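You operate a simulated robot arm through the tools that you are given. There is no shell and no other tool.

Carry out the task below with a simulated robot arm. There is one attempt and no reset: what you move stays moved.

Task
Clamp the meter in the holder on both sides, switch the holder on, link the probe and press READ.
Fine: leave the probe on the meter; write nothing.

Only the result counts: the job must be done as asked and must still hold three seconds after the hand-in. Knocking over, shifting, dropping, spilling or breaking anything else fails it.

Robot
A 7-joint arm with a two-finger gripper, fixed in place. Base frame: the origin is at the foot of the arm, x ahead of it, y to its left, z up; the work surface is at about z = 0. Units: m, rad, N and s.
With the tool pointing down near the work surface it reaches from about 0.22 to 0.56 m from the base axis. Its first joint turns from -2.897 to 2.897 rad. Payload 1.2 kg.
The TCP is the grasp point between the finger pads, 0.022 m short of the fingertips. In the tool frame z runs along the fingers and y along their closing line. Largest opening 0.092 m; the body of the gripper starts 0.065 m behind the TCP.
Orientation is that of the tool frame in the base frame, as a unit quaternion [x, y, z, w]. With the fingers straight down and closing along the base's y, the tool's x points along the base's -x, its y along +y and its z along -z.

Tools
- The arm moves only by the tool nudge_tool. Its argument "plan" is a list of rows, each a list of 3 entries, a list of its own where there are three numbers: the shift along the tool's x, y, z in m, then the turn, a rotation vector about the tool's x, y, z in rad, then the gripper command, from -1 (fully open) to 1 (shut), values between in proportion. In form: [[[x, y, z], [rx, ry, rz], claw], ...]. A call has 1 to 20 rows; each row is the pose to reach, as a shift and turn from the pose commanded when the call began, along the tool's axes at that moment. A row lasts 0.2 s, in which the tool goes at most 0.05 m and 0.15 rad; a call with a longer step from one row to the next is refused whole, and so is a gripper value outside its range. Where a pose cannot be reached the arm comes as near as it can. A force on the tool above 40 N (or 10 N above the force at the start of the call, whichever is more), or a blocked arm, ends the call early, and 0.2 s more pass. Each finger halts on what it meets, pressing with about 26 N; the grip force reading is that of the motor and also rises with nothing between the fingers. The clock runs only during rows and for 0.2 s after the last one: add rows that repeat a pose to give the fingers time. It gives the time, the measured TCP pose, the force on the tool (base axes), the opening and the grip force at its end, in the units of the frame above (readings bear some noise), with the torque about the TCP (base axes, N m) and any sound that the robot's microphone picked up, and new pictures: "show" is both (left out), scene, wrist or none.
- Cameras (640 x 400 px; columns grow to the right, rows downward): "scene" is fixed at [0.4004, -0.4986, 0.6462]; the picture's right is [0.99, 0.13, 0.00], its down [0.06, -0.44, -0.90] and it looks along [-0.12, 0.89, -0.44] (base axes); focal length 344 px, centre (320, 200). "wrist" rides on the gripper at [0.071, 0.019, -0.102] in the tool frame; the picture's right is [-0.26, 0.97, 0.00], its down [-0.75, -0.20, -0.62] and it looks along [-0.60, -0.16, 0.78] (tool axes); focal length 280 px, centre (320, 200). There is no depth. A picture from a camera that has moved, and an enlarged one, comes with that camera's place and axes in the base frame and with its lens.
- inspect(camera, box): a new picture of the part [left, top, right, bottom] of that camera's present view, enlarged. No time passes.
- sign_off(): hands the job in; it is judged then, once.

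Nothing tells you positions but the pictures and the camera data. Unless the task says otherwise, let go and move clear before handing in.

The tools are called after "Emit:" as name(argument=value, ...) on one line, values as JSON. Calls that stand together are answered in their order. nudge_tool: Moves the arm, as the interface text tells. Its arguments: {"type":"object","properties":{"plan":{"type":"array","items":{"type":"array"}},"show":{"type":"string","enum":["both","scene","wrist","none"]}},"required":["plan"]} The other tools are called the same way: inspect (camera, box) takes an enlarged picture of a part of a camera's view; sign_off () hands the job in.

At the start:

```text
time_s: 0.0
tool_pos: [0.1493, 0.3581, 0.3565]
ee_rot: [0.0, 1.0, 0.0, 0.0]
wrist_force: [-0.9, -0.2, -0.5]
torque: [0.02, 0.01, 0.01]
width: 0.092
finger_force: 0.2
```

scene: 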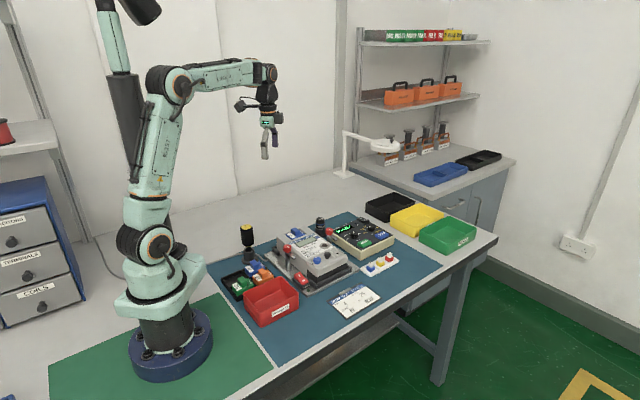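
wrist: 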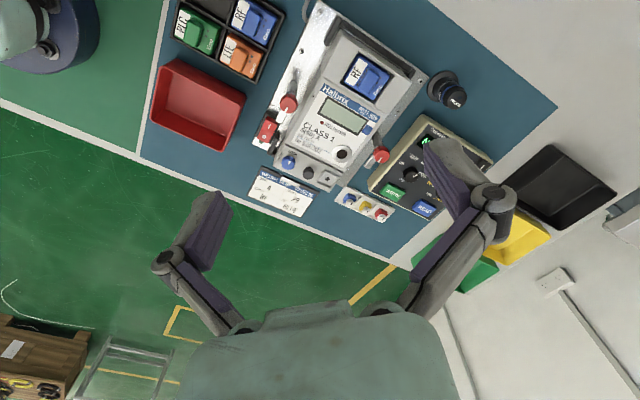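

I see a meter sitting in a grey holder in the middle of a blue mat, with red-knobbed clamps, a control box with green/blue buttons, a tray of modules and a black knob-like probe. I'll take enlarged pictures before moving anything.

Emit:
inspect(camera="scene", box=[210, 200, 410, 325])

Emit:
inspect(camera="wrist", box=[250, 0, 490, 150])

Emit:
inspect(camera="wrist", box=[240, 80, 500, 240])

Emit:
inspect(camera="scene", box=[270, 205, 410, 292])

```text
3.20 times, centred on (310, 262) of scene
camera zoom: at [0.4004, -0.4986, 0.6462], right [0.99, 0.13, 0.0], down [0.06, -0.44, -0.9], along [-0.12, 0.89, -0.44], focal length 1101 px, centre (352, 0)
```

zoom: 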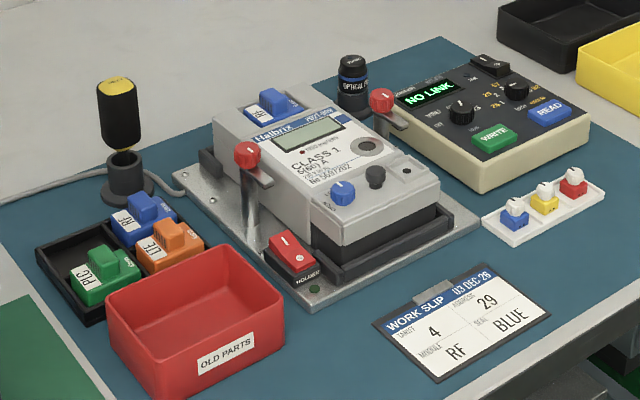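

```text
2.67 times, centred on (370, 75) of wrist
camera zoom: at [0.0807, 0.3779, 0.4564], right [0.26, 0.97, 0.0], down [0.75, -0.2, 0.62], along [0.6, -0.16, -0.78], focal length 748 px, centre (187, 533)
```

zoom: 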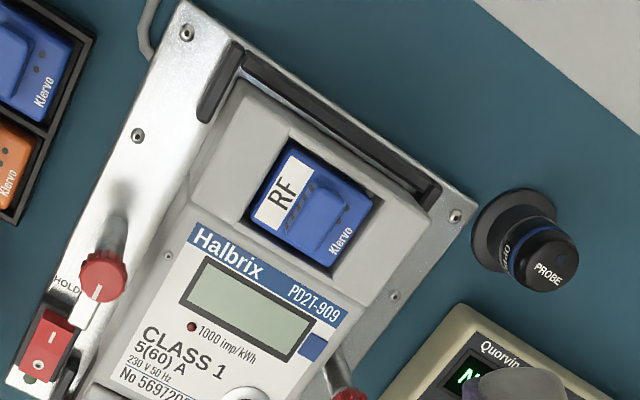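

```text
2.46 times, centred on (370, 160) of wrist
camera zoom: at [0.0807, 0.3779, 0.4564], right [0.26, 0.97, 0.0], down [0.75, -0.2, 0.62], along [0.6, -0.16, -0.78], focal length 690 px, centre (197, 298)
```

zoom: 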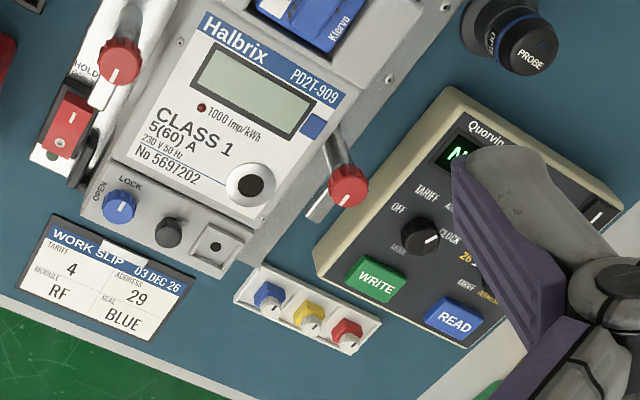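

```text
4.57 times, centred on (340, 248) of scene
camera zoom: at [0.4004, -0.4986, 0.6462], right [0.99, 0.13, 0.0], down [0.06, -0.44, -0.9], along [-0.12, 0.89, -0.44], focal length 1573 px, centre (229, -22)
```

zoom: 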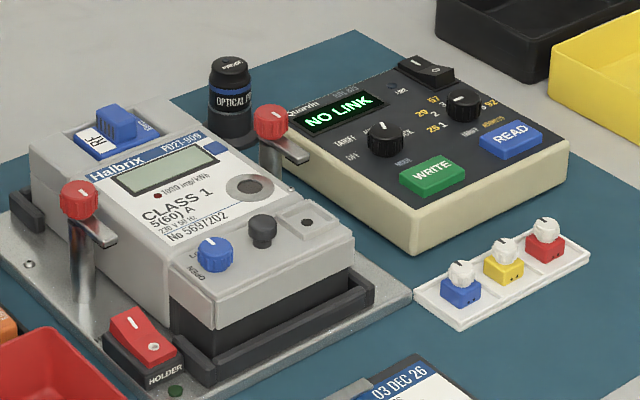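

The meter sits in the holder at about (0.25, 0.36), turned roughly 45°, with clamp knobs on posts near (0.196, 0.307, 0.09) and (0.30, 0.41, 0.09), and both clamp arms are swung open toward the front. I'll move over the left knob for a closer look.

Emit:
nudge_tool(plan=[[[-0.008, -0.0085, 0.02], [0, 0, 0.131], -1], [[-0.016, -0.017, 0.04], [0, 0, 0.262], -1], [[-0.0235, -0.0255, 0.06], [0, 0, 0.393], -1], [[-0.031, -0.034, 0.08], [0, 0, 0.524], -1], [[-0.039, -0.0425, 0.1], [0, 0, 0.654], -1], [[-0.047, -0.051, 0.12], [0, 0, 0.785], -1], [[-0.047, -0.051, 0.12], [0, 0, 0.785], -1]], show="both")

```text
time_s: 1.6
tool_pos: [0.1979, 0.3082, 0.2364]
ee_rot: [0.384, 0.923, 0.0, 0.0]
wrist_force: [0.4, -0.1, 0.1]
torque: [0.01, 0.02, 0.03]
width: 0.0924
finger_force: 0.0
camera wrist: at [0.1627, 0.3719, 0.3366], right [0.87, 0.5, 0.0], down [0.39, -0.68, 0.63], along [0.31, -0.54, -0.78], focal length 280 px, centre (320, 200)
```

scene: 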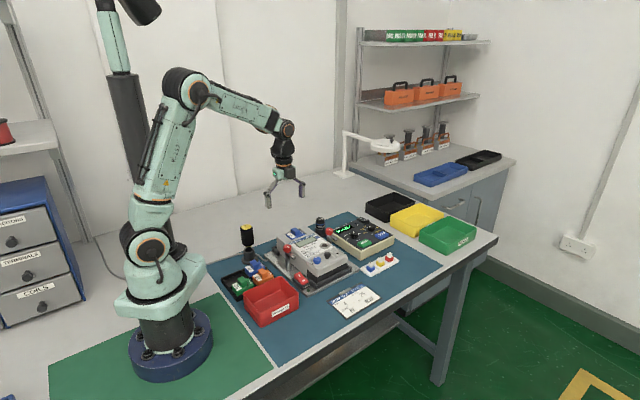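
wrist: 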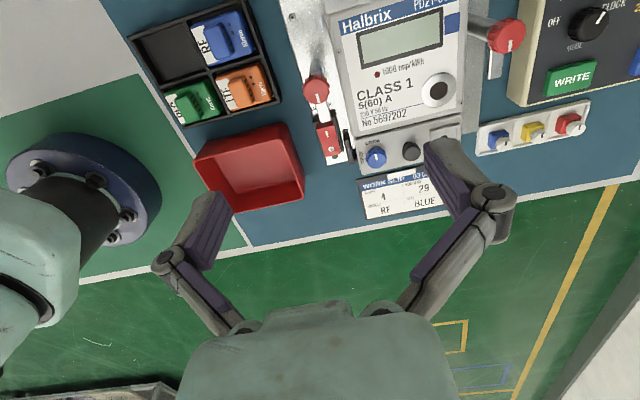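

The wrist view now shows the left clamp knob, the HOLDER switch and the meter face clearly. I'll zoom in to see how the clamps and the switch are built.

Emit:
inspect(camera="wrist", box=[270, 30, 430, 190])

Emit:
inspect(camera="wrist", box=[420, 0, 640, 165])

Emit:
inspect(camera="scene", box=[265, 215, 365, 300])

```text
2.50 times, centred on (350, 110) of wrist
camera zoom: at [0.1627, 0.3719, 0.3366], right [0.87, 0.5, 0.0], down [0.39, -0.68, 0.63], along [0.31, -0.54, -0.78], focal length 701 px, centre (245, 425)
```

zoom: 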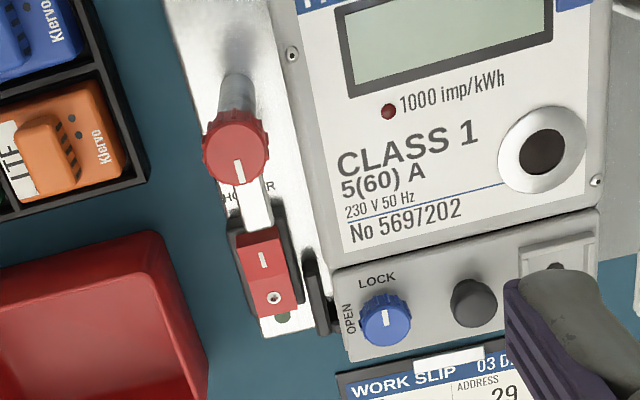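

```text
2.42 times, centred on (530, 82) of wrist
camera zoom: at [0.1627, 0.3719, 0.3366], right [0.87, 0.5, 0.0], down [0.39, -0.68, 0.63], along [0.31, -0.54, -0.78], focal length 680 px, centre (-189, 485)
```

zoom: 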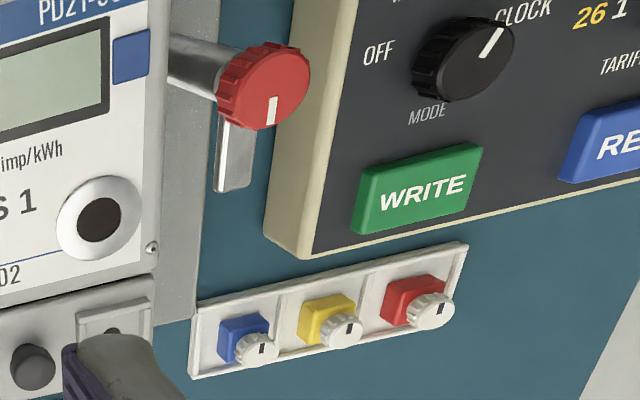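

```text
4.71 times, centred on (315, 258) of scene
camera zoom: at [0.4004, -0.4986, 0.6462], right [0.99, 0.13, 0.0], down [0.06, -0.44, -0.9], along [-0.12, 0.89, -0.44], focal length 1619 px, centre (344, -71)
```

zoom: 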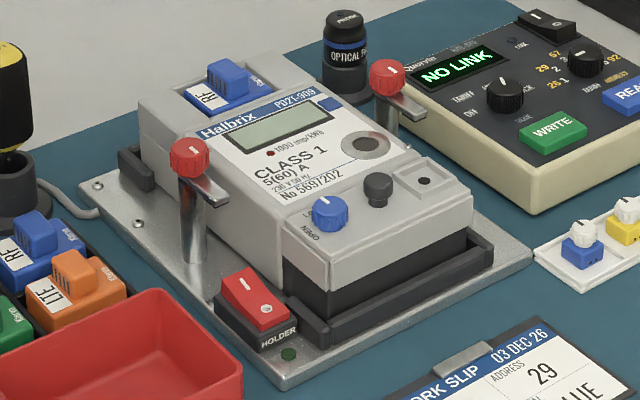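

Each clamp is a fluted red knob about 25 mm across on a post with a flat arm under it, so turning the knob 90° will bring the arm over the meter. I'll narrow the fingers and come lower over the left knob to line up.

Emit:
nudge_tool(plan=[[[0, 0, 0.045], [0, 0, 0], -0.5], [[0, 0, 0.085], [0, 0, 0], 0.0], [[0, 0, 0.085], [0, 0, 0], 0.0], [[0, 0, 0.085], [0, 0, 0], 0.0]], show="both")

```text
time_s: 2.6
tool_pos: [0.1948, 0.3063, 0.1498]
ee_rot: [0.383, 0.924, 0.0, 0.0]
wrist_force: [0.1, 0.9, -0.6]
torque: [-0.01, -0.01, 0.03]
width: 0.0457
finger_force: 0.1
camera wrist: at [0.1608, 0.3712, 0.2501], right [0.87, 0.5, 0.0], down [0.39, -0.68, 0.63], along [0.31, -0.54, -0.78], focal length 280 px, centre (320, 200)
```

scene: 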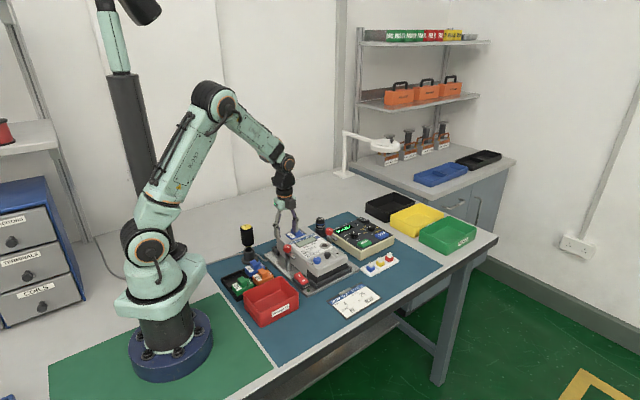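
wrist: 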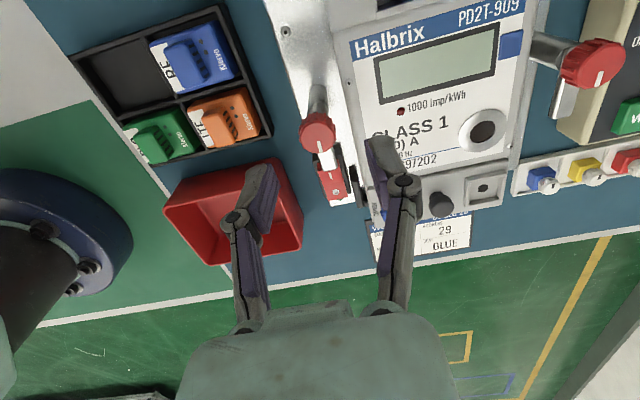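

Emit:
inspect(camera="wrist", box=[240, 60, 440, 220])

Emit:
inspect(camera="scene", box=[255, 190, 355, 290])

```text
2.50 times, centred on (340, 140) of wrist
camera zoom: at [0.1608, 0.3712, 0.2501], right [0.87, 0.5, 0.0], down [0.39, -0.68, 0.63], along [0.31, -0.54, -0.78], focal length 701 px, centre (270, 350)
```

zoom: 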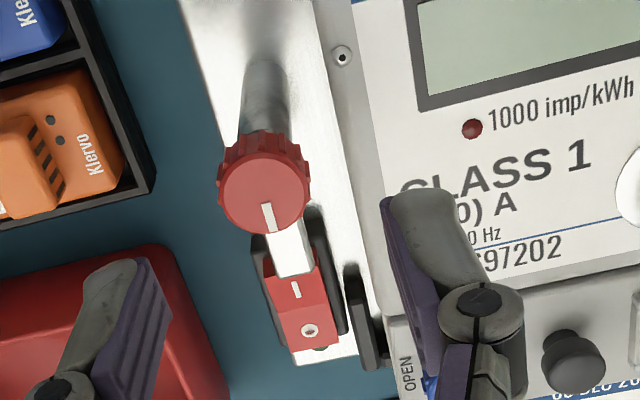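

```text
4.00 times, centred on (305, 240) of scene
camera zoom: at [0.4004, -0.4986, 0.6462], right [0.99, 0.13, 0.0], down [0.06, -0.44, -0.9], along [-0.12, 0.89, -0.44], focal length 1376 px, centre (380, 40)
```

zoom: 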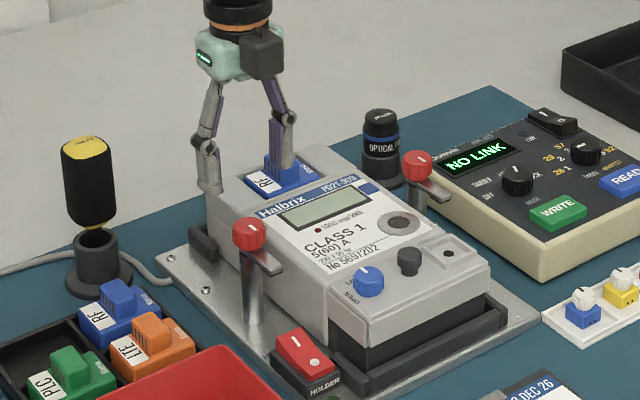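

The fingers are now above the left knob, with the knob centred between them in the wrist view. I'll check the finger position against the scene camera to pin down the heights.

Emit:
inspect(camera="scene", box=[265, 215, 313, 245])

Emit:
inspect(camera="scene", box=[265, 240, 313, 270])

```text
13.33 times, centred on (289, 230) of scene
camera zoom: at [0.4004, -0.4986, 0.6462], right [0.99, 0.13, 0.0], down [0.06, -0.44, -0.9], along [-0.12, 0.89, -0.44], focal length 4587 px, centre (733, -200)
```

zoom: 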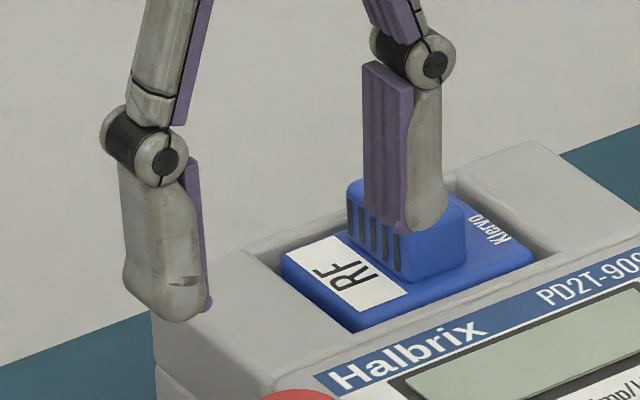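

```text
13.33 times, centred on (289, 255) of scene
camera zoom: at [0.4004, -0.4986, 0.6462], right [0.99, 0.13, 0.0], down [0.06, -0.44, -0.9], along [-0.12, 0.89, -0.44], focal length 4587 px, centre (733, -533)
```

zoom: 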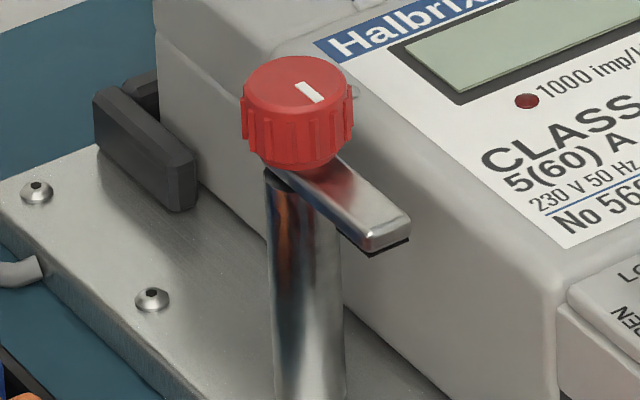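

The knob top works out at about z = 0.091, the knob is about 15 mm tall, and it sits roughly 5 mm off the finger centre. I'll shift over it and come down partway, then check.

Emit:
nudge_tool(plan=[[[-0.0045, -0.0025, 0.0], [0, 0, 0], 0.0], [[-0.0045, -0.0025, 0.03], [0, 0, 0], 0.0], [[-0.0045, -0.0025, 0.03], [0, 0, 0], 0.0]], show="wrist")

Emit:
inspect(camera="wrist", box=[240, 80, 400, 180])

Emit:
inspect(camera="scene", box=[265, 230, 313, 260])

```text
time_s: 3.4
tool_pos: [0.1973, 0.3029, 0.1203]
ee_rot: [0.382, 0.924, -0.001, 0.0]
wrist_force: [0.2, 0.7, 0.3]
torque: [0.0, -0.02, 0.0]
width: 0.0459
finger_force: 0.0
camera wrist: at [0.163, 0.3658, 0.221], right [0.87, 0.5, 0.0], down [0.39, -0.68, 0.63], along [0.31, -0.54, -0.78], focal length 280 px, centre (320, 200)
```

wrist: 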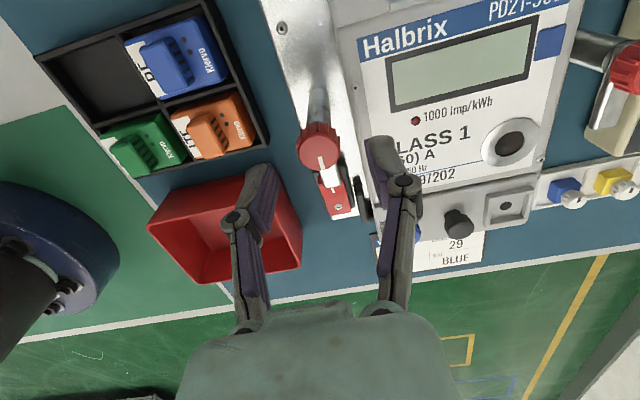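

```text
4.00 times, centred on (320, 130) of wrist
camera zoom: at [0.163, 0.3658, 0.221], right [0.87, 0.5, 0.0], down [0.39, -0.68, 0.63], along [0.31, -0.54, -0.78], focal length 1122 px, centre (320, 480)
```

zoom: 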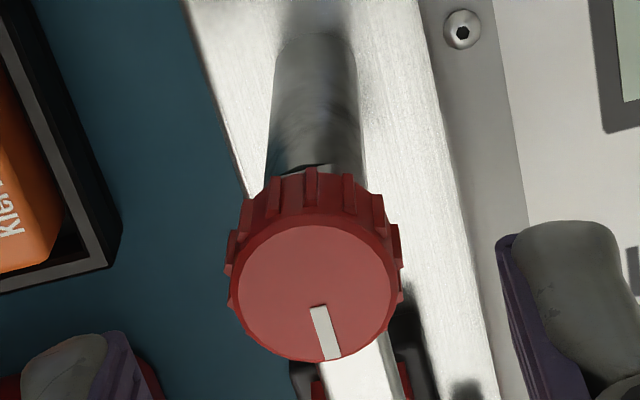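

```text
13.33 times, centred on (289, 245) of scene
camera zoom: at [0.4004, -0.4986, 0.6462], right [0.99, 0.13, 0.0], down [0.06, -0.44, -0.9], along [-0.12, 0.89, -0.44], focal length 4587 px, centre (733, -400)
```

zoom: 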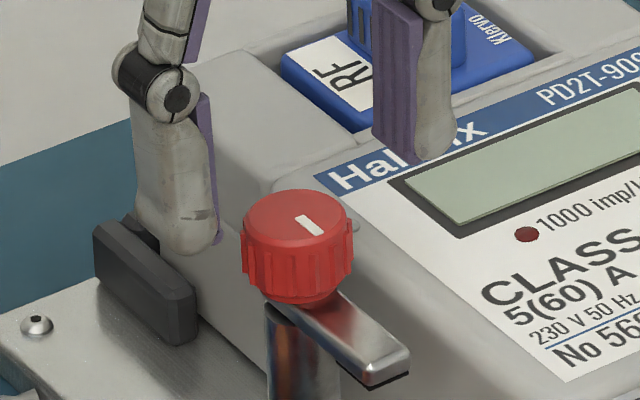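

The knob is centred between the fingers. I'll come down another 21 mm so the fingertips reach the bottom of the knob, then close on it.

Emit:
nudge_tool(plan=[[[0, 0, 0.011], [0, 0, 0], 0.0], [[0, 0, 0.021], [0, 0, 0], 0.0], [[0, 0, 0.021], [0, 0, 0], 0.0]], show="wrist")

Emit:
inspect(camera="scene", box=[265, 230, 313, 260])

Emit:
inspect(camera="wrist", box=[240, 100, 400, 200])

```text
time_s: 4.2
tool_pos: [0.1985, 0.3015, 0.1008]
ee_rot: [0.383, 0.924, 0.0, 0.0]
wrist_force: [-0.1, 0.2, 0.7]
torque: [-0.01, -0.02, 0.0]
width: 0.0459
finger_force: 0.1
camera wrist: at [0.1627, 0.3661, 0.2006], right [0.87, 0.5, 0.0], down [0.39, -0.68, 0.62], along [0.31, -0.54, -0.78], focal length 280 px, centre (320, 200)
```

wrist: 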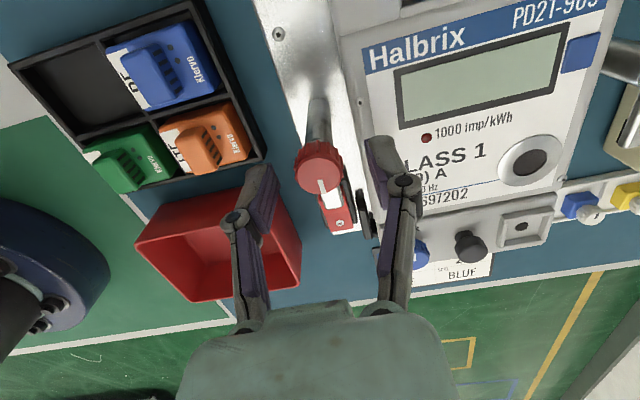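

```text
13.33 times, centred on (289, 245) of scene
camera zoom: at [0.4004, -0.4986, 0.6462], right [0.99, 0.13, 0.0], down [0.06, -0.44, -0.9], along [-0.12, 0.89, -0.44], focal length 4587 px, centre (733, -400)
```

zoom: 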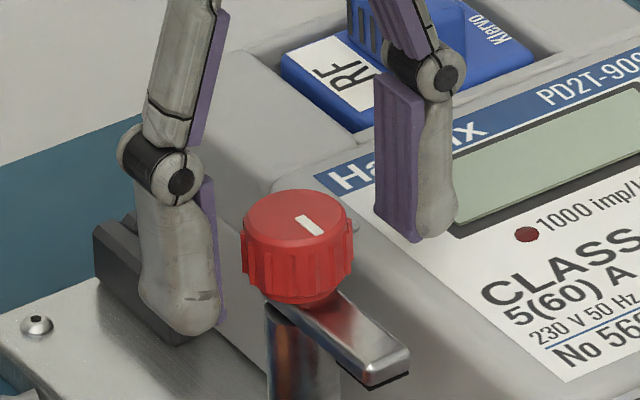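

```text
4.00 times, centred on (320, 150) of wrist
camera zoom: at [0.1627, 0.3661, 0.2006], right [0.87, 0.5, 0.0], down [0.39, -0.68, 0.62], along [0.31, -0.54, -0.78], focal length 1122 px, centre (320, 400)
```

zoom: 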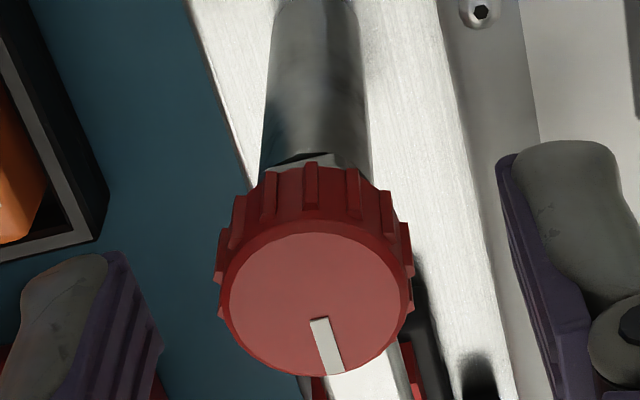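

The fingers straddle the knob well, and the tips are just above the level of the arm. Closing on the knob now.

Emit:
nudge_tool(plan=[[[0, 0, 0], [0, 0, 0], 0.4], [[0, 0, 0], [0, 0, 0], 0.7], [[0, 0, 0], [0, 0, 0], 0.7]], show="wrist")

Emit:
inspect(camera="scene", box=[265, 230, 313, 260])

```text
time_s: 5.0
tool_pos: [0.197, 0.3021, 0.1001]
ee_rot: [0.383, 0.924, -0.001, -0.001]
wrist_force: [-4.6, -4.6, 6.7]
torque: [-0.13, 0.06, -0.02]
width: 0.0218
finger_force: 28.2
camera wrist: at [0.1625, 0.366, 0.2008], right [0.87, 0.5, 0.0], down [0.39, -0.68, 0.63], along [0.31, -0.54, -0.78], focal length 280 px, centre (320, 200)
```

wrist: 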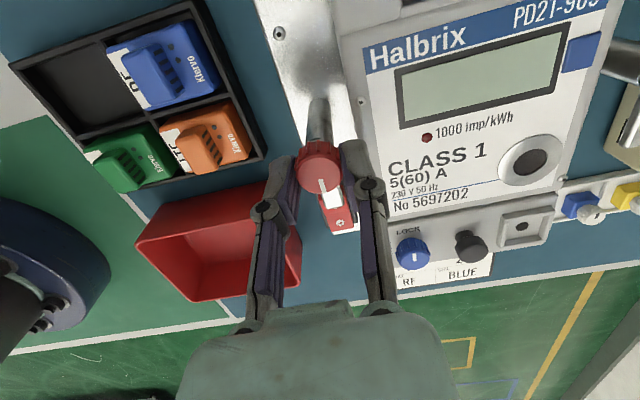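

```text
13.33 times, centred on (289, 245) of scene
camera zoom: at [0.4004, -0.4986, 0.6462], right [0.99, 0.13, 0.0], down [0.06, -0.44, -0.9], along [-0.12, 0.89, -0.44], focal length 4587 px, centre (733, -400)
```

zoom: 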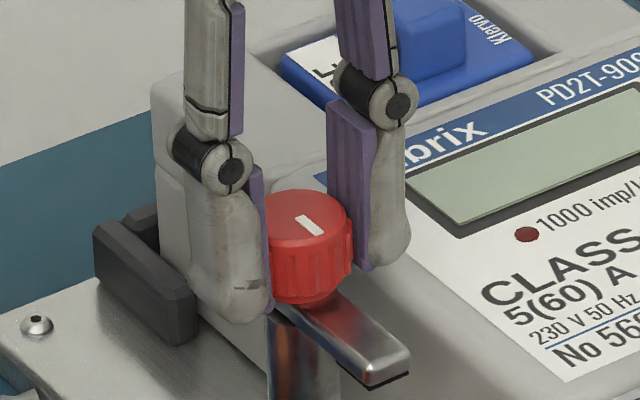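

The knob is gripped (22 mm opening, 28 N). I'll start turning it counter-clockwise so the arm swings over the meter, beginning with a short turn to check it follows.

Emit:
nudge_tool(plan=[[[0, 0, 0], [0, 0, -0.14], 0.7], [[0, 0, 0], [0, 0, -0.28], 0.7], [[0, 0, 0], [0, 0, -0.42], 0.7]], show="wrist")

Emit:
inspect(camera="scene", box=[265, 230, 313, 260])

```text
time_s: 5.8
tool_pos: [0.1974, 0.3031, 0.1007]
ee_rot: [0.18, 0.984, 0.0, 0.0]
wrist_force: [-8.3, -1.7, 7.6]
torque: [-0.25, -0.25, -0.02]
width: 0.0216
finger_force: 27.9
camera wrist: at [0.1399, 0.3455, 0.2008], right [0.59, 0.81, 0.0], down [0.63, -0.46, 0.62], along [0.51, -0.37, -0.78], focal length 280 px, centre (320, 200)
```

wrist: 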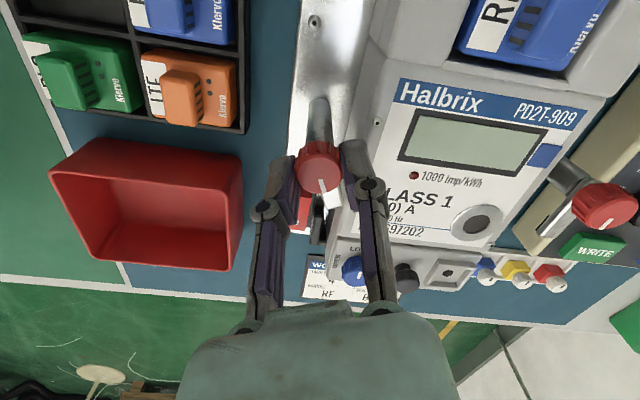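

```text
13.33 times, centred on (289, 245) of scene
camera zoom: at [0.4004, -0.4986, 0.6462], right [0.99, 0.13, 0.0], down [0.06, -0.44, -0.9], along [-0.12, 0.89, -0.44], focal length 4587 px, centre (733, -400)
```

zoom: 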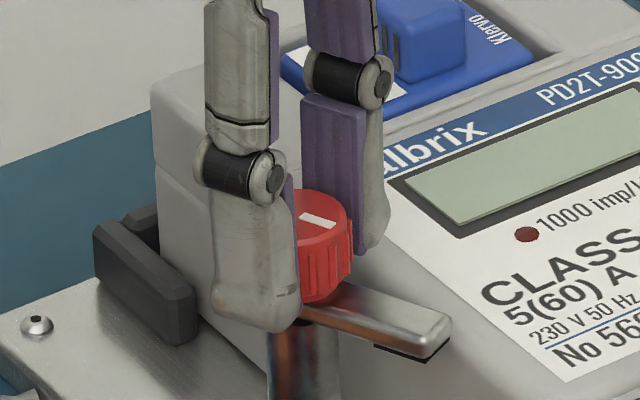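

The arm follows the turn without slipping. I'll carry on to a full 90°.

Emit:
nudge_tool(plan=[[[0, 0, 0], [0, 0, -0.144], 0.7], [[0, 0, 0], [0, 0, -0.288], 0.7], [[0, 0, 0], [0, 0, -0.432], 0.7], [[0, 0, 0], [0, 0, -0.576], 0.7], [[0, 0, 0], [0, 0, -0.72], 0.7], [[0, 0, 0], [0, 0, -0.864], 0.7], [[0, 0, 0], [0, 0, -1.008], 0.7], [[0, 0, 0], [0, 0, -1.15], 0.7]], show="wrist")

Emit:
inspect(camera="scene", box=[265, 230, 313, 260])

```text
time_s: 7.6
tool_pos: [0.1968, 0.3028, 0.0988]
ee_rot: [-0.384, 0.923, 0.002, 0.001]
wrist_force: [-8.0, 15.2, 5.9]
torque: [0.38, 0.14, -0.02]
width: 0.0214
finger_force: 27.7
camera wrist: at [0.1356, 0.2667, 0.2002], right [-0.5, 0.87, 0.0], down [0.68, 0.39, 0.63], along [0.54, 0.32, -0.78], focal length 280 px, centre (320, 200)
```

wrist: 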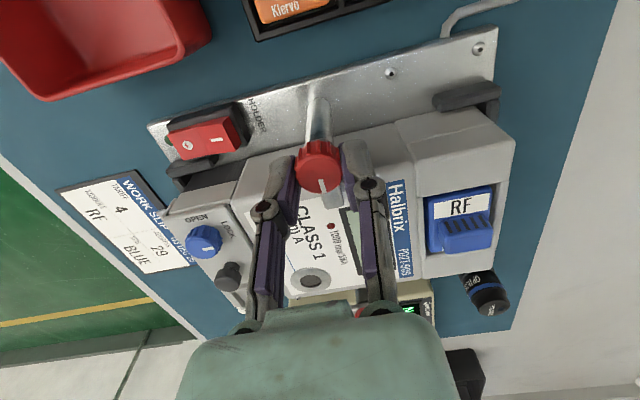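

```text
13.33 times, centred on (289, 245) of scene
camera zoom: at [0.4004, -0.4986, 0.6462], right [0.99, 0.13, 0.0], down [0.06, -0.44, -0.9], along [-0.12, 0.89, -0.44], focal length 4587 px, centre (733, -400)
```

zoom: 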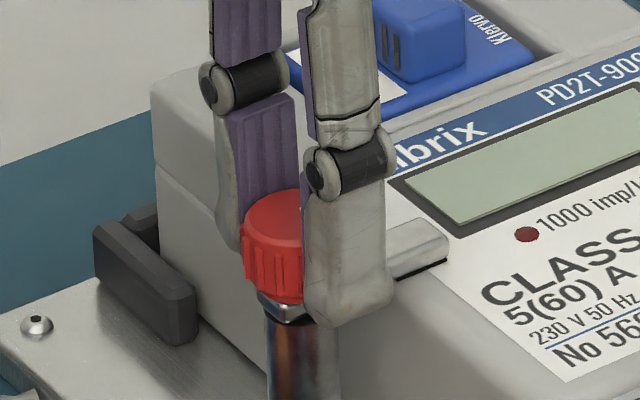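

The left arm is now across the meter's edge. I'll look closely at its angle before letting go.

Emit:
inspect(camera="wrist", box=[240, 100, 400, 220])

Emit:
inspect(camera="scene", box=[275, 235, 305, 255])

```text
3.33 times, centred on (320, 160) of wrist
camera zoom: at [0.1356, 0.2667, 0.2002], right [-0.5, 0.87, 0.0], down [0.68, 0.39, 0.63], along [0.54, 0.32, -0.78], focal length 935 px, centre (320, 333)
```

zoom: 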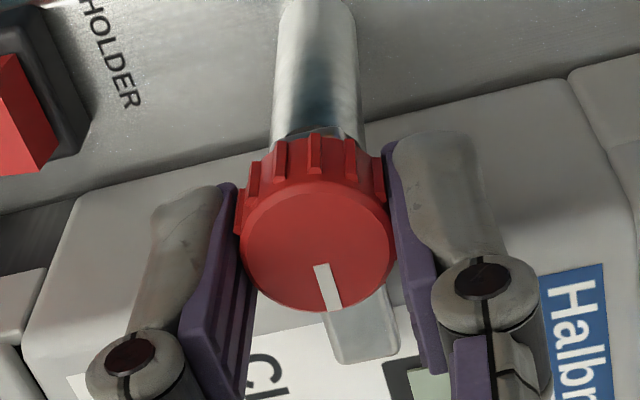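

```text
16.00 times, centred on (290, 245) of scene
camera zoom: at [0.4004, -0.4986, 0.6462], right [0.99, 0.13, 0.0], down [0.06, -0.44, -0.9], along [-0.12, 0.89, -0.44], focal length 5504 px, centre (800, -520)
```

zoom: 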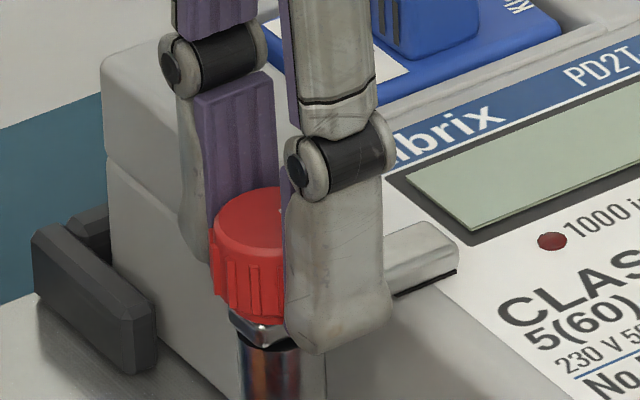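

The arm lines up exactly with the meter's width, so it has turned a full 90°. I'll release the knob, rise and check that it stays there.

Emit:
nudge_tool(plan=[[[0, 0, 0], [0, 0, 0], 0.3], [[0, 0, 0], [0, 0, 0], 0.0], [[0, 0, 0], [0, 0, 0], 0.0], [[0, 0, -0.03], [0, 0, 0], 0.0], [[0, 0, -0.075], [0, 0, 0], 0.0], [[0, 0, -0.075], [0, 0, 0], 0.0]], show="wrist")

Emit:
inspect(camera="scene", box=[265, 215, 345, 265])

```text
time_s: 9.0
tool_pos: [0.1991, 0.3013, 0.1762]
ee_rot: [-0.382, 0.924, 0.0, 0.001]
wrist_force: [0.2, 0.6, -0.1]
torque: [0.01, -0.01, 0.02]
width: 0.0463
finger_force: 0.0
camera wrist: at [0.1372, 0.2653, 0.2766], right [-0.5, 0.87, 0.0], down [0.68, 0.39, 0.63], along [0.54, 0.31, -0.78], focal length 280 px, centre (320, 200)
```

wrist: 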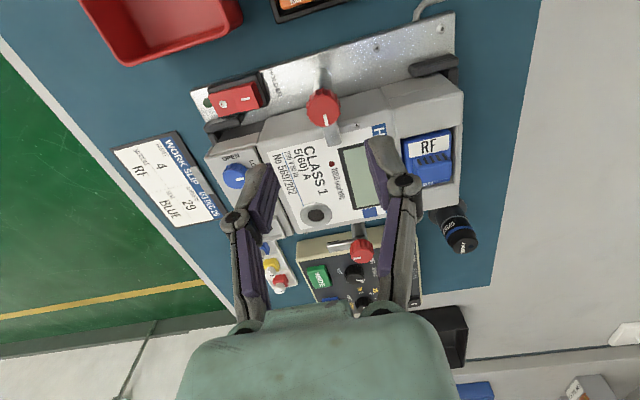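

```text
8.00 times, centred on (305, 240) of scene
camera zoom: at [0.4004, -0.4986, 0.6462], right [0.99, 0.13, 0.0], down [0.06, -0.44, -0.9], along [-0.12, 0.89, -0.44], focal length 2752 px, centre (440, -120)
```

zoom: 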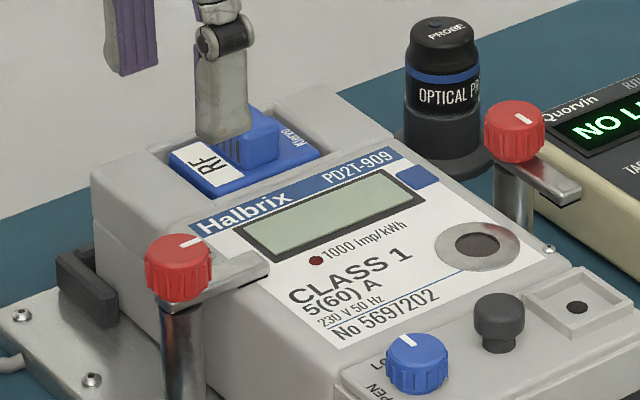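

The left clamp stays put over the meter. Next I'll move over to the right knob, near (0.301, 0.409), keeping high on the way.

Emit:
nudge_tool(plan=[[[-0.04, 0.0006, 0.0], [0, 0, 0], 0.0], [[-0.08, 0.0012, 0.0], [0, 0, 0], 0.0], [[-0.12, 0.0018, 0.0], [0, 0, 0], 0.0], [[-0.1486, 0.0025, 0.024], [0, 0, 0], 0.0], [[-0.1486, 0.0025, 0.024], [0, 0, 0], 0.0]], show="both")

Emit:
inspect(camera="wrist", box=[240, 60, 400, 160])

Emit:
inspect(camera="scene", box=[305, 210, 353, 240])

```text
time_s: 10.2
tool_pos: [0.3008, 0.4089, 0.1512]
ee_rot: [-0.383, 0.924, 0.0, 0.001]
wrist_force: [-0.5, -0.1, -0.8]
torque: [0.0, 0.02, -0.02]
width: 0.0459
finger_force: 0.1
camera wrist: at [0.2385, 0.3729, 0.2516], right [-0.5, 0.87, 0.0], down [0.68, 0.39, 0.62], along [0.54, 0.31, -0.78], focal length 280 px, centre (320, 200)
```

scene: 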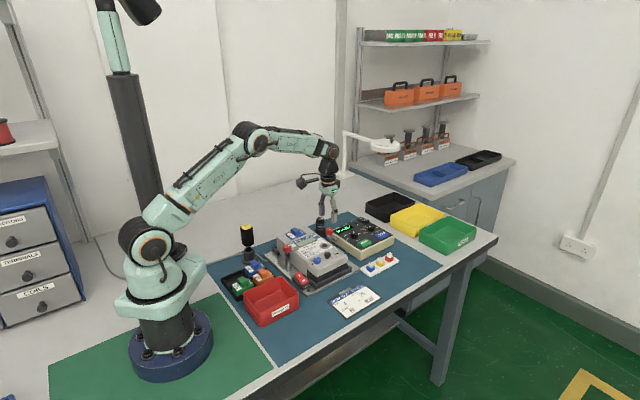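
wrist: 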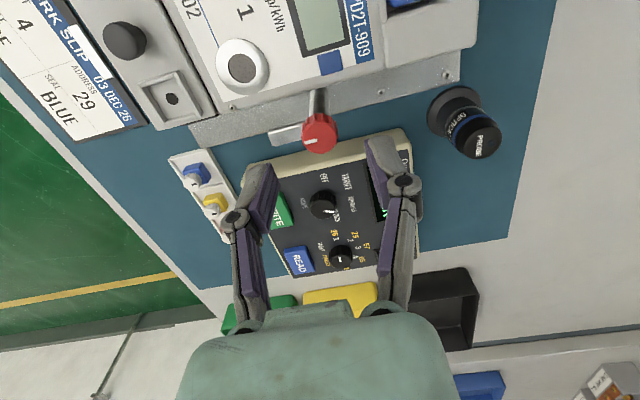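

```text
4.00 times, centred on (320, 110) of wrist
camera zoom: at [0.2385, 0.3729, 0.2516], right [-0.5, 0.87, 0.0], down [0.68, 0.39, 0.62], along [0.54, 0.31, -0.78], focal length 1122 px, centre (320, 560)
```

zoom: 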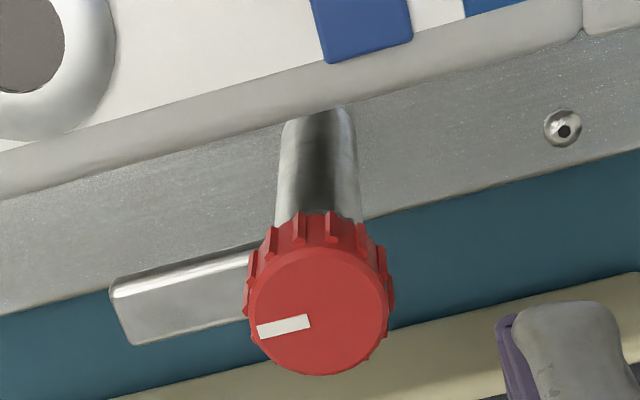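

```text
13.33 times, centred on (329, 225) of scene
camera zoom: at [0.4004, -0.4986, 0.6462], right [0.99, 0.13, 0.0], down [0.06, -0.44, -0.9], along [-0.12, 0.89, -0.44], focal length 4587 px, centre (200, -133)
```

zoom: 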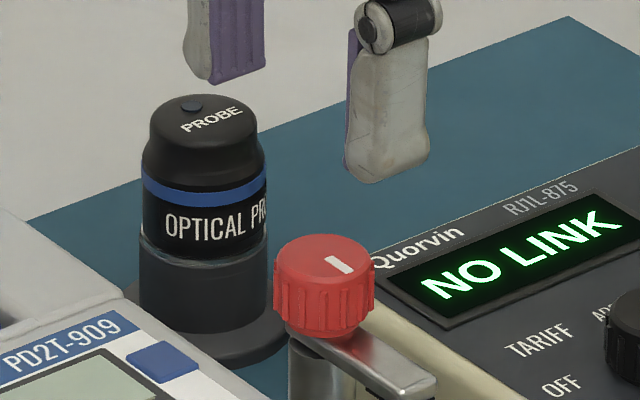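

The right knob is the same size and sits about 6 mm off the finger centre. I'll correct for that and come down in two steps, keeping the tips just above its arm.

Emit:
nudge_tool(plan=[[[-0.0054, -0.003, 0.0], [0, 0, 0], 0.0], [[-0.0054, -0.003, 0.03], [0, 0, 0], 0.0], [[-0.0054, -0.003, 0.03], [0, 0, 0], 0.0]], show="none")

Emit:
inspect(camera="wrist", box=[240, 80, 400, 180])

Emit:
inspect(camera="scene", box=[305, 215, 353, 245])

```text
time_s: 11.0
tool_pos: [0.3068, 0.4116, 0.1225]
ee_rot: [-0.383, 0.924, 0.0, 0.0]
wrist_force: [-0.3, 0.0, 0.3]
torque: [-0.03, -0.04, 0.0]
width: 0.0461
finger_force: 0.1
```

```text
4.00 times, centred on (320, 130) of wrist
camera zoom: at [0.2446, 0.3755, 0.2226], right [-0.5, 0.87, 0.0], down [0.68, 0.39, 0.62], along [0.54, 0.31, -0.78], focal length 1122 px, centre (320, 480)
```

zoom: 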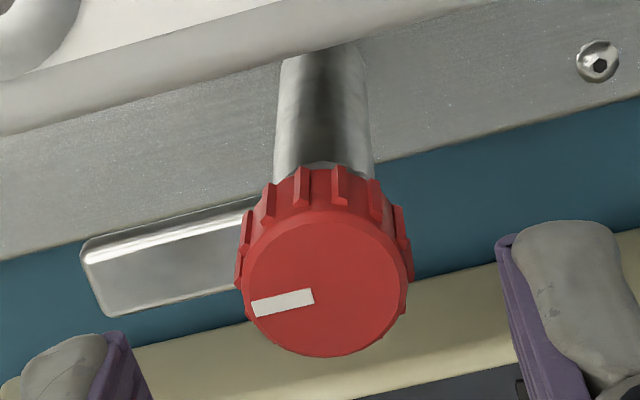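

```text
13.33 times, centred on (329, 230) of scene
camera zoom: at [0.4004, -0.4986, 0.6462], right [0.99, 0.13, 0.0], down [0.06, -0.44, -0.9], along [-0.12, 0.89, -0.44], focal length 4587 px, centre (200, -200)
```

zoom: 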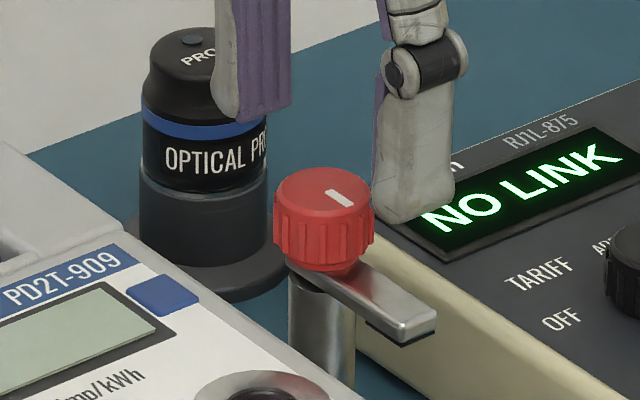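

Lined up to within about a millimetre. I'll lower the last 20 mm and close on the right knob.

Emit:
nudge_tool(plan=[[[0.001, 0.0005, 0.01], [0, 0, 0], 0.0], [[0.001, 0.0005, 0.0203], [0, 0, 0], 0.0], [[0.001, 0.0005, 0.0203], [0, 0, 0], 0.0], [[0.001, 0.0005, 0.0203], [0, 0, 0], 0.4], [[0.001, 0.0005, 0.0203], [0, 0, 0], 0.7], [[0.001, 0.0005, 0.0203], [0, 0, 0], 0.7]], show="wrist")

Emit:
inspect(camera="scene", box=[305, 215, 353, 245])

```text
time_s: 12.4
tool_pos: [0.3048, 0.411, 0.1028]
ee_rot: [-0.383, 0.924, 0.0, 0.0]
wrist_force: [-6.5, 7.7, 0.6]
torque: [0.2, 0.13, -0.03]
width: 0.0214
finger_force: 27.6
camera wrist: at [0.2436, 0.375, 0.2022], right [-0.5, 0.87, 0.0], down [0.68, 0.39, 0.62], along [0.54, 0.31, -0.78], focal length 280 px, centre (320, 200)
```

wrist: 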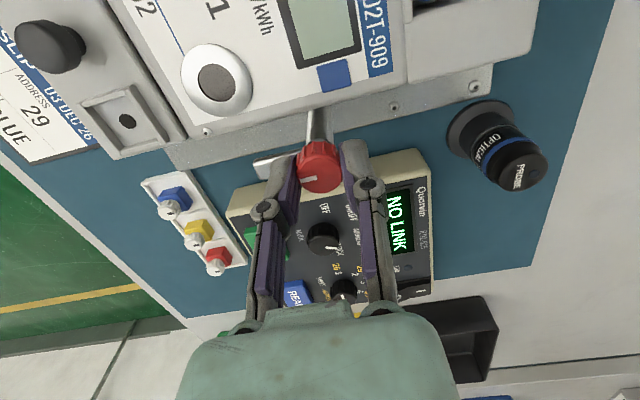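

```text
13.33 times, centred on (329, 230) of scene
camera zoom: at [0.4004, -0.4986, 0.6462], right [0.99, 0.13, 0.0], down [0.06, -0.44, -0.9], along [-0.12, 0.89, -0.44], focal length 4587 px, centre (200, -200)
```

zoom: 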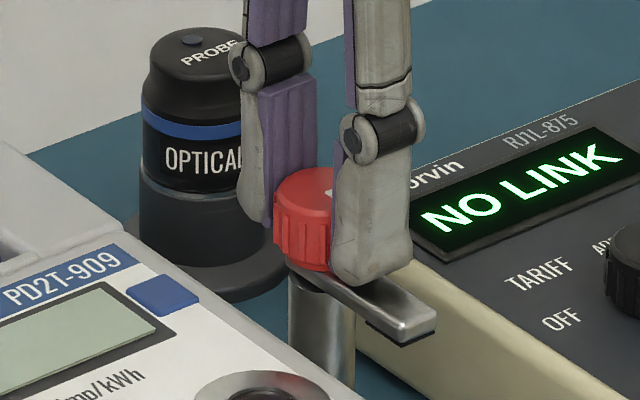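

The right knob is gripped. I'll turn it clockwise by 90° so its arm swings onto the meter.

Emit:
nudge_tool(plan=[[[0, 0, 0], [0, 0, 0.143], 0.7], [[0, 0, 0], [0, 0, 0.286], 0.7], [[0, 0, 0], [0, 0, 0.428], 0.7], [[0, 0, 0], [0, 0, 0.571], 0.7], [[0, 0, 0], [0, 0, 0.714], 0.7], [[0, 0, 0], [0, 0, 0.857], 0.7], [[0, 0, 0], [0, 0, 1.0], 0.7], [[0, 0, 0], [0, 0, 1.142], 0.7], [[0, 0, 0], [0, 0, 1.285], 0.7], [[0, 0, 0], [0, 0, 1.428], 0.7], [[0, 0, 0], [0, 0, 1.571], 0.7], [[0, 0, 0], [0, 0, 1.571], 0.7]], show="wrist")

Emit:
inspect(camera="wrist", box=[240, 100, 400, 200])

Emit:
inspect(camera="scene", box=[295, 215, 359, 255])

```text
time_s: 15.0
tool_pos: [0.307, 0.4105, 0.101]
ee_rot: [0.384, 0.923, 0.0, -0.001]
wrist_force: [-9.4, 6.5, 13.6]
torque: [0.22, 0.27, 0.0]
width: 0.0212
finger_force: 28.0
camera wrist: at [0.2716, 0.4749, 0.201], right [0.87, 0.49, 0.0], down [0.39, -0.68, 0.63], along [0.31, -0.54, -0.78], focal length 280 px, centre (320, 200)
```

wrist: 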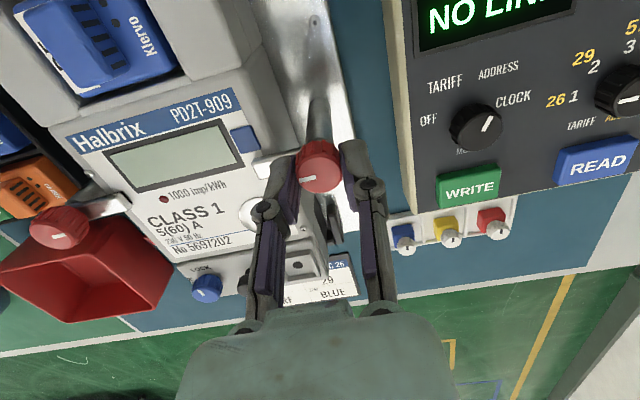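

```text
4.00 times, centred on (320, 150) of wrist
camera zoom: at [0.2716, 0.4749, 0.201], right [0.87, 0.49, 0.0], down [0.39, -0.68, 0.63], along [0.31, -0.54, -0.78], focal length 1122 px, centre (320, 400)
```

zoom: 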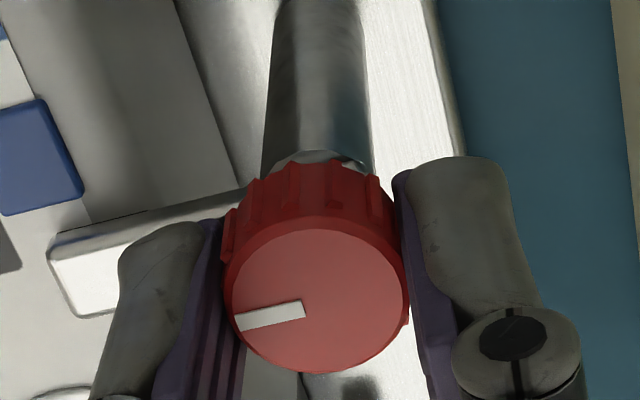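

```text
10.00 times, centred on (327, 235) of scene
camera zoom: at [0.4004, -0.4986, 0.6462], right [0.99, 0.13, 0.0], down [0.06, -0.44, -0.9], along [-0.12, 0.89, -0.44], focal length 3440 px, centre (250, -150)
```

zoom: 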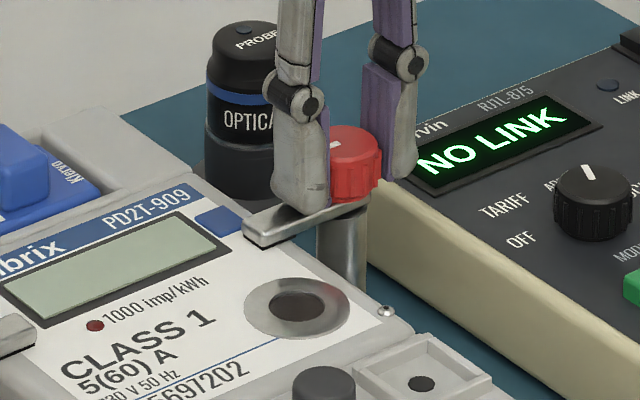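

The right arm is now flat across the meter's edge, 90° from where it started. I'll release, rise and confirm both clamps.

Emit:
nudge_tool(plan=[[[0, 0, 0], [0, 0, 0], 0.3], [[0, 0, 0], [0, 0, 0], 0.0], [[0, 0, 0], [0, 0, 0], 0.0], [[0, 0, -0.03], [0, 0, 0], 0.0], [[0, 0, -0.075], [0, 0, 0], 0.0], [[0, 0, -0.1], [0, 0, 0], 0.0], [[0, 0, -0.1], [0, 0, 0], 0.0]], show="wrist")

Emit:
inspect(camera="scene", box=[265, 210, 361, 270])

Emit:
inspect(camera="scene", box=[280, 260, 328, 290])

```text
time_s: 16.6
tool_pos: [0.3061, 0.4102, 0.2017]
ee_rot: [0.382, 0.924, 0.0, 0.0]
wrist_force: [-0.1, 0.4, 0.3]
torque: [0.03, -0.02, -0.02]
width: 0.0459
finger_force: 0.0
camera wrist: at [0.2705, 0.474, 0.3024], right [0.87, 0.5, 0.0], down [0.39, -0.68, 0.62], along [0.31, -0.54, -0.78], focal length 280 px, centre (320, 200)
```

wrist: 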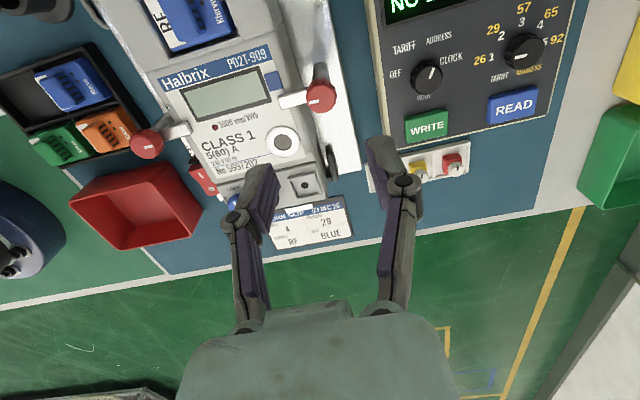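

```text
6.67 times, centred on (313, 240) of scene
camera zoom: at [0.4004, -0.4986, 0.6462], right [0.99, 0.13, 0.0], down [0.06, -0.44, -0.9], along [-0.12, 0.89, -0.44], focal length 2293 px, centre (367, -67)
```

zoom: 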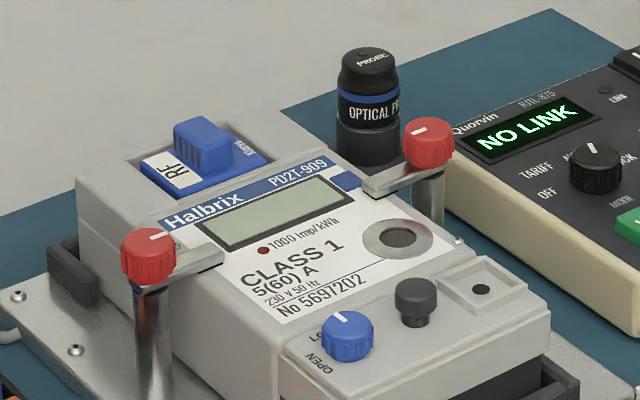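

```text
13.33 times, centred on (304, 275) of scene
camera zoom: at [0.4004, -0.4986, 0.6462], right [0.99, 0.13, 0.0], down [0.06, -0.44, -0.9], along [-0.12, 0.89, -0.44], focal length 4587 px, centre (533, -800)
```

zoom: 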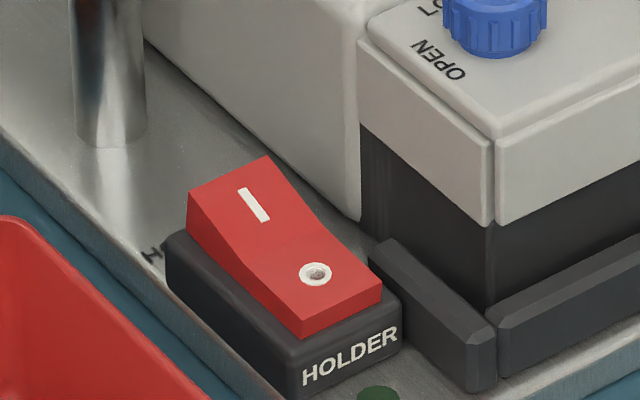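

Both clamp arms are on the meter and staying there. The HOLDER rocker has its "O" end down, so I'll close the fingers and move above its raised "I" end, near (0.237, 0.252), then look.

Emit:
nudge_tool(plan=[[[-0.0157, -0.0401, 0.0], [0, 0, 0], 0.5], [[-0.0314, -0.0803, 0.0], [0, 0, 0], 1.0], [[-0.0472, -0.1204, 0.01], [0, 0, 0], 1.0], [[-0.0629, -0.1606, 0.025], [0, 0, 0], 1.0], [[-0.0629, -0.1606, 0.061], [0, 0, 0], 1.0], [[-0.0629, -0.1606, 0.061], [0, 0, 0], 1.0]], show="wrist")

Emit:
inspect(camera="wrist", box=[240, 50, 400, 150])

Emit:
inspect(camera="scene", box=[272, 235, 336, 275])

```text
time_s: 18.0
tool_pos: [0.2382, 0.2527, 0.1404]
ee_rot: [0.383, 0.924, 0.0, 0.0]
wrist_force: [0.3, 1.1, -0.4]
torque: [0.01, 0.0, 0.0]
width: 0.0001
finger_force: 25.9
camera wrist: at [0.2029, 0.3161, 0.2404], right [0.87, 0.5, 0.0], down [0.39, -0.68, 0.62], along [0.31, -0.54, -0.78], focal length 280 px, centre (320, 200)
```

wrist: 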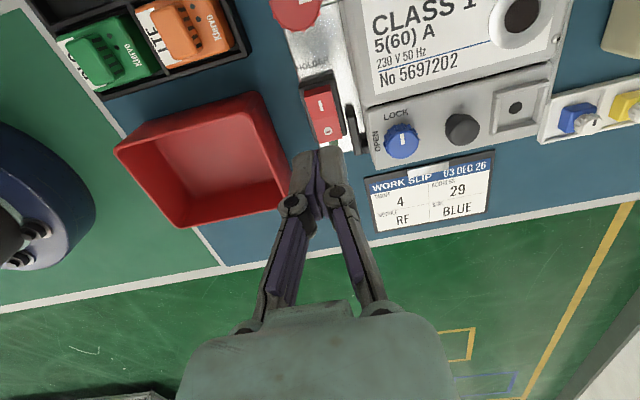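

```text
4.00 times, centred on (320, 100) of wrist
camera zoom: at [0.2029, 0.3161, 0.2404], right [0.87, 0.5, 0.0], down [0.39, -0.68, 0.62], along [0.31, -0.54, -0.78], focal length 1122 px, centre (320, 600)
```

zoom: 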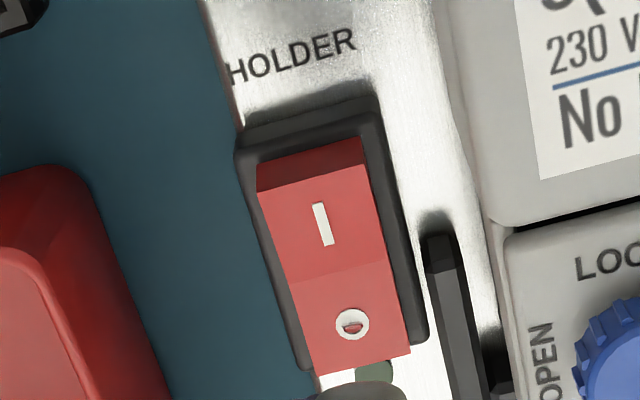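

```text
10.00 times, centred on (304, 255) of scene
camera zoom: at [0.4004, -0.4986, 0.6462], right [0.99, 0.13, 0.0], down [0.06, -0.44, -0.9], along [-0.12, 0.89, -0.44], focal length 3440 px, centre (480, -350)
```

zoom: 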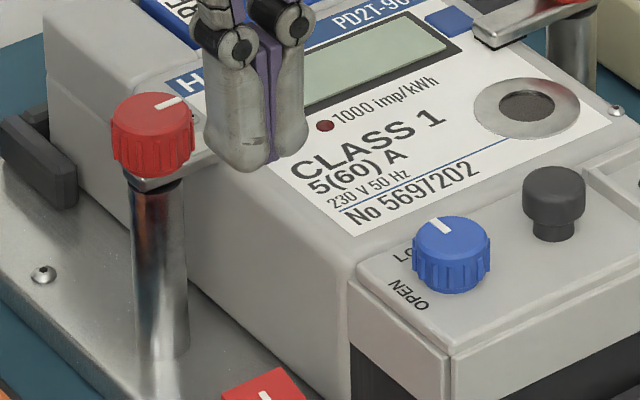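

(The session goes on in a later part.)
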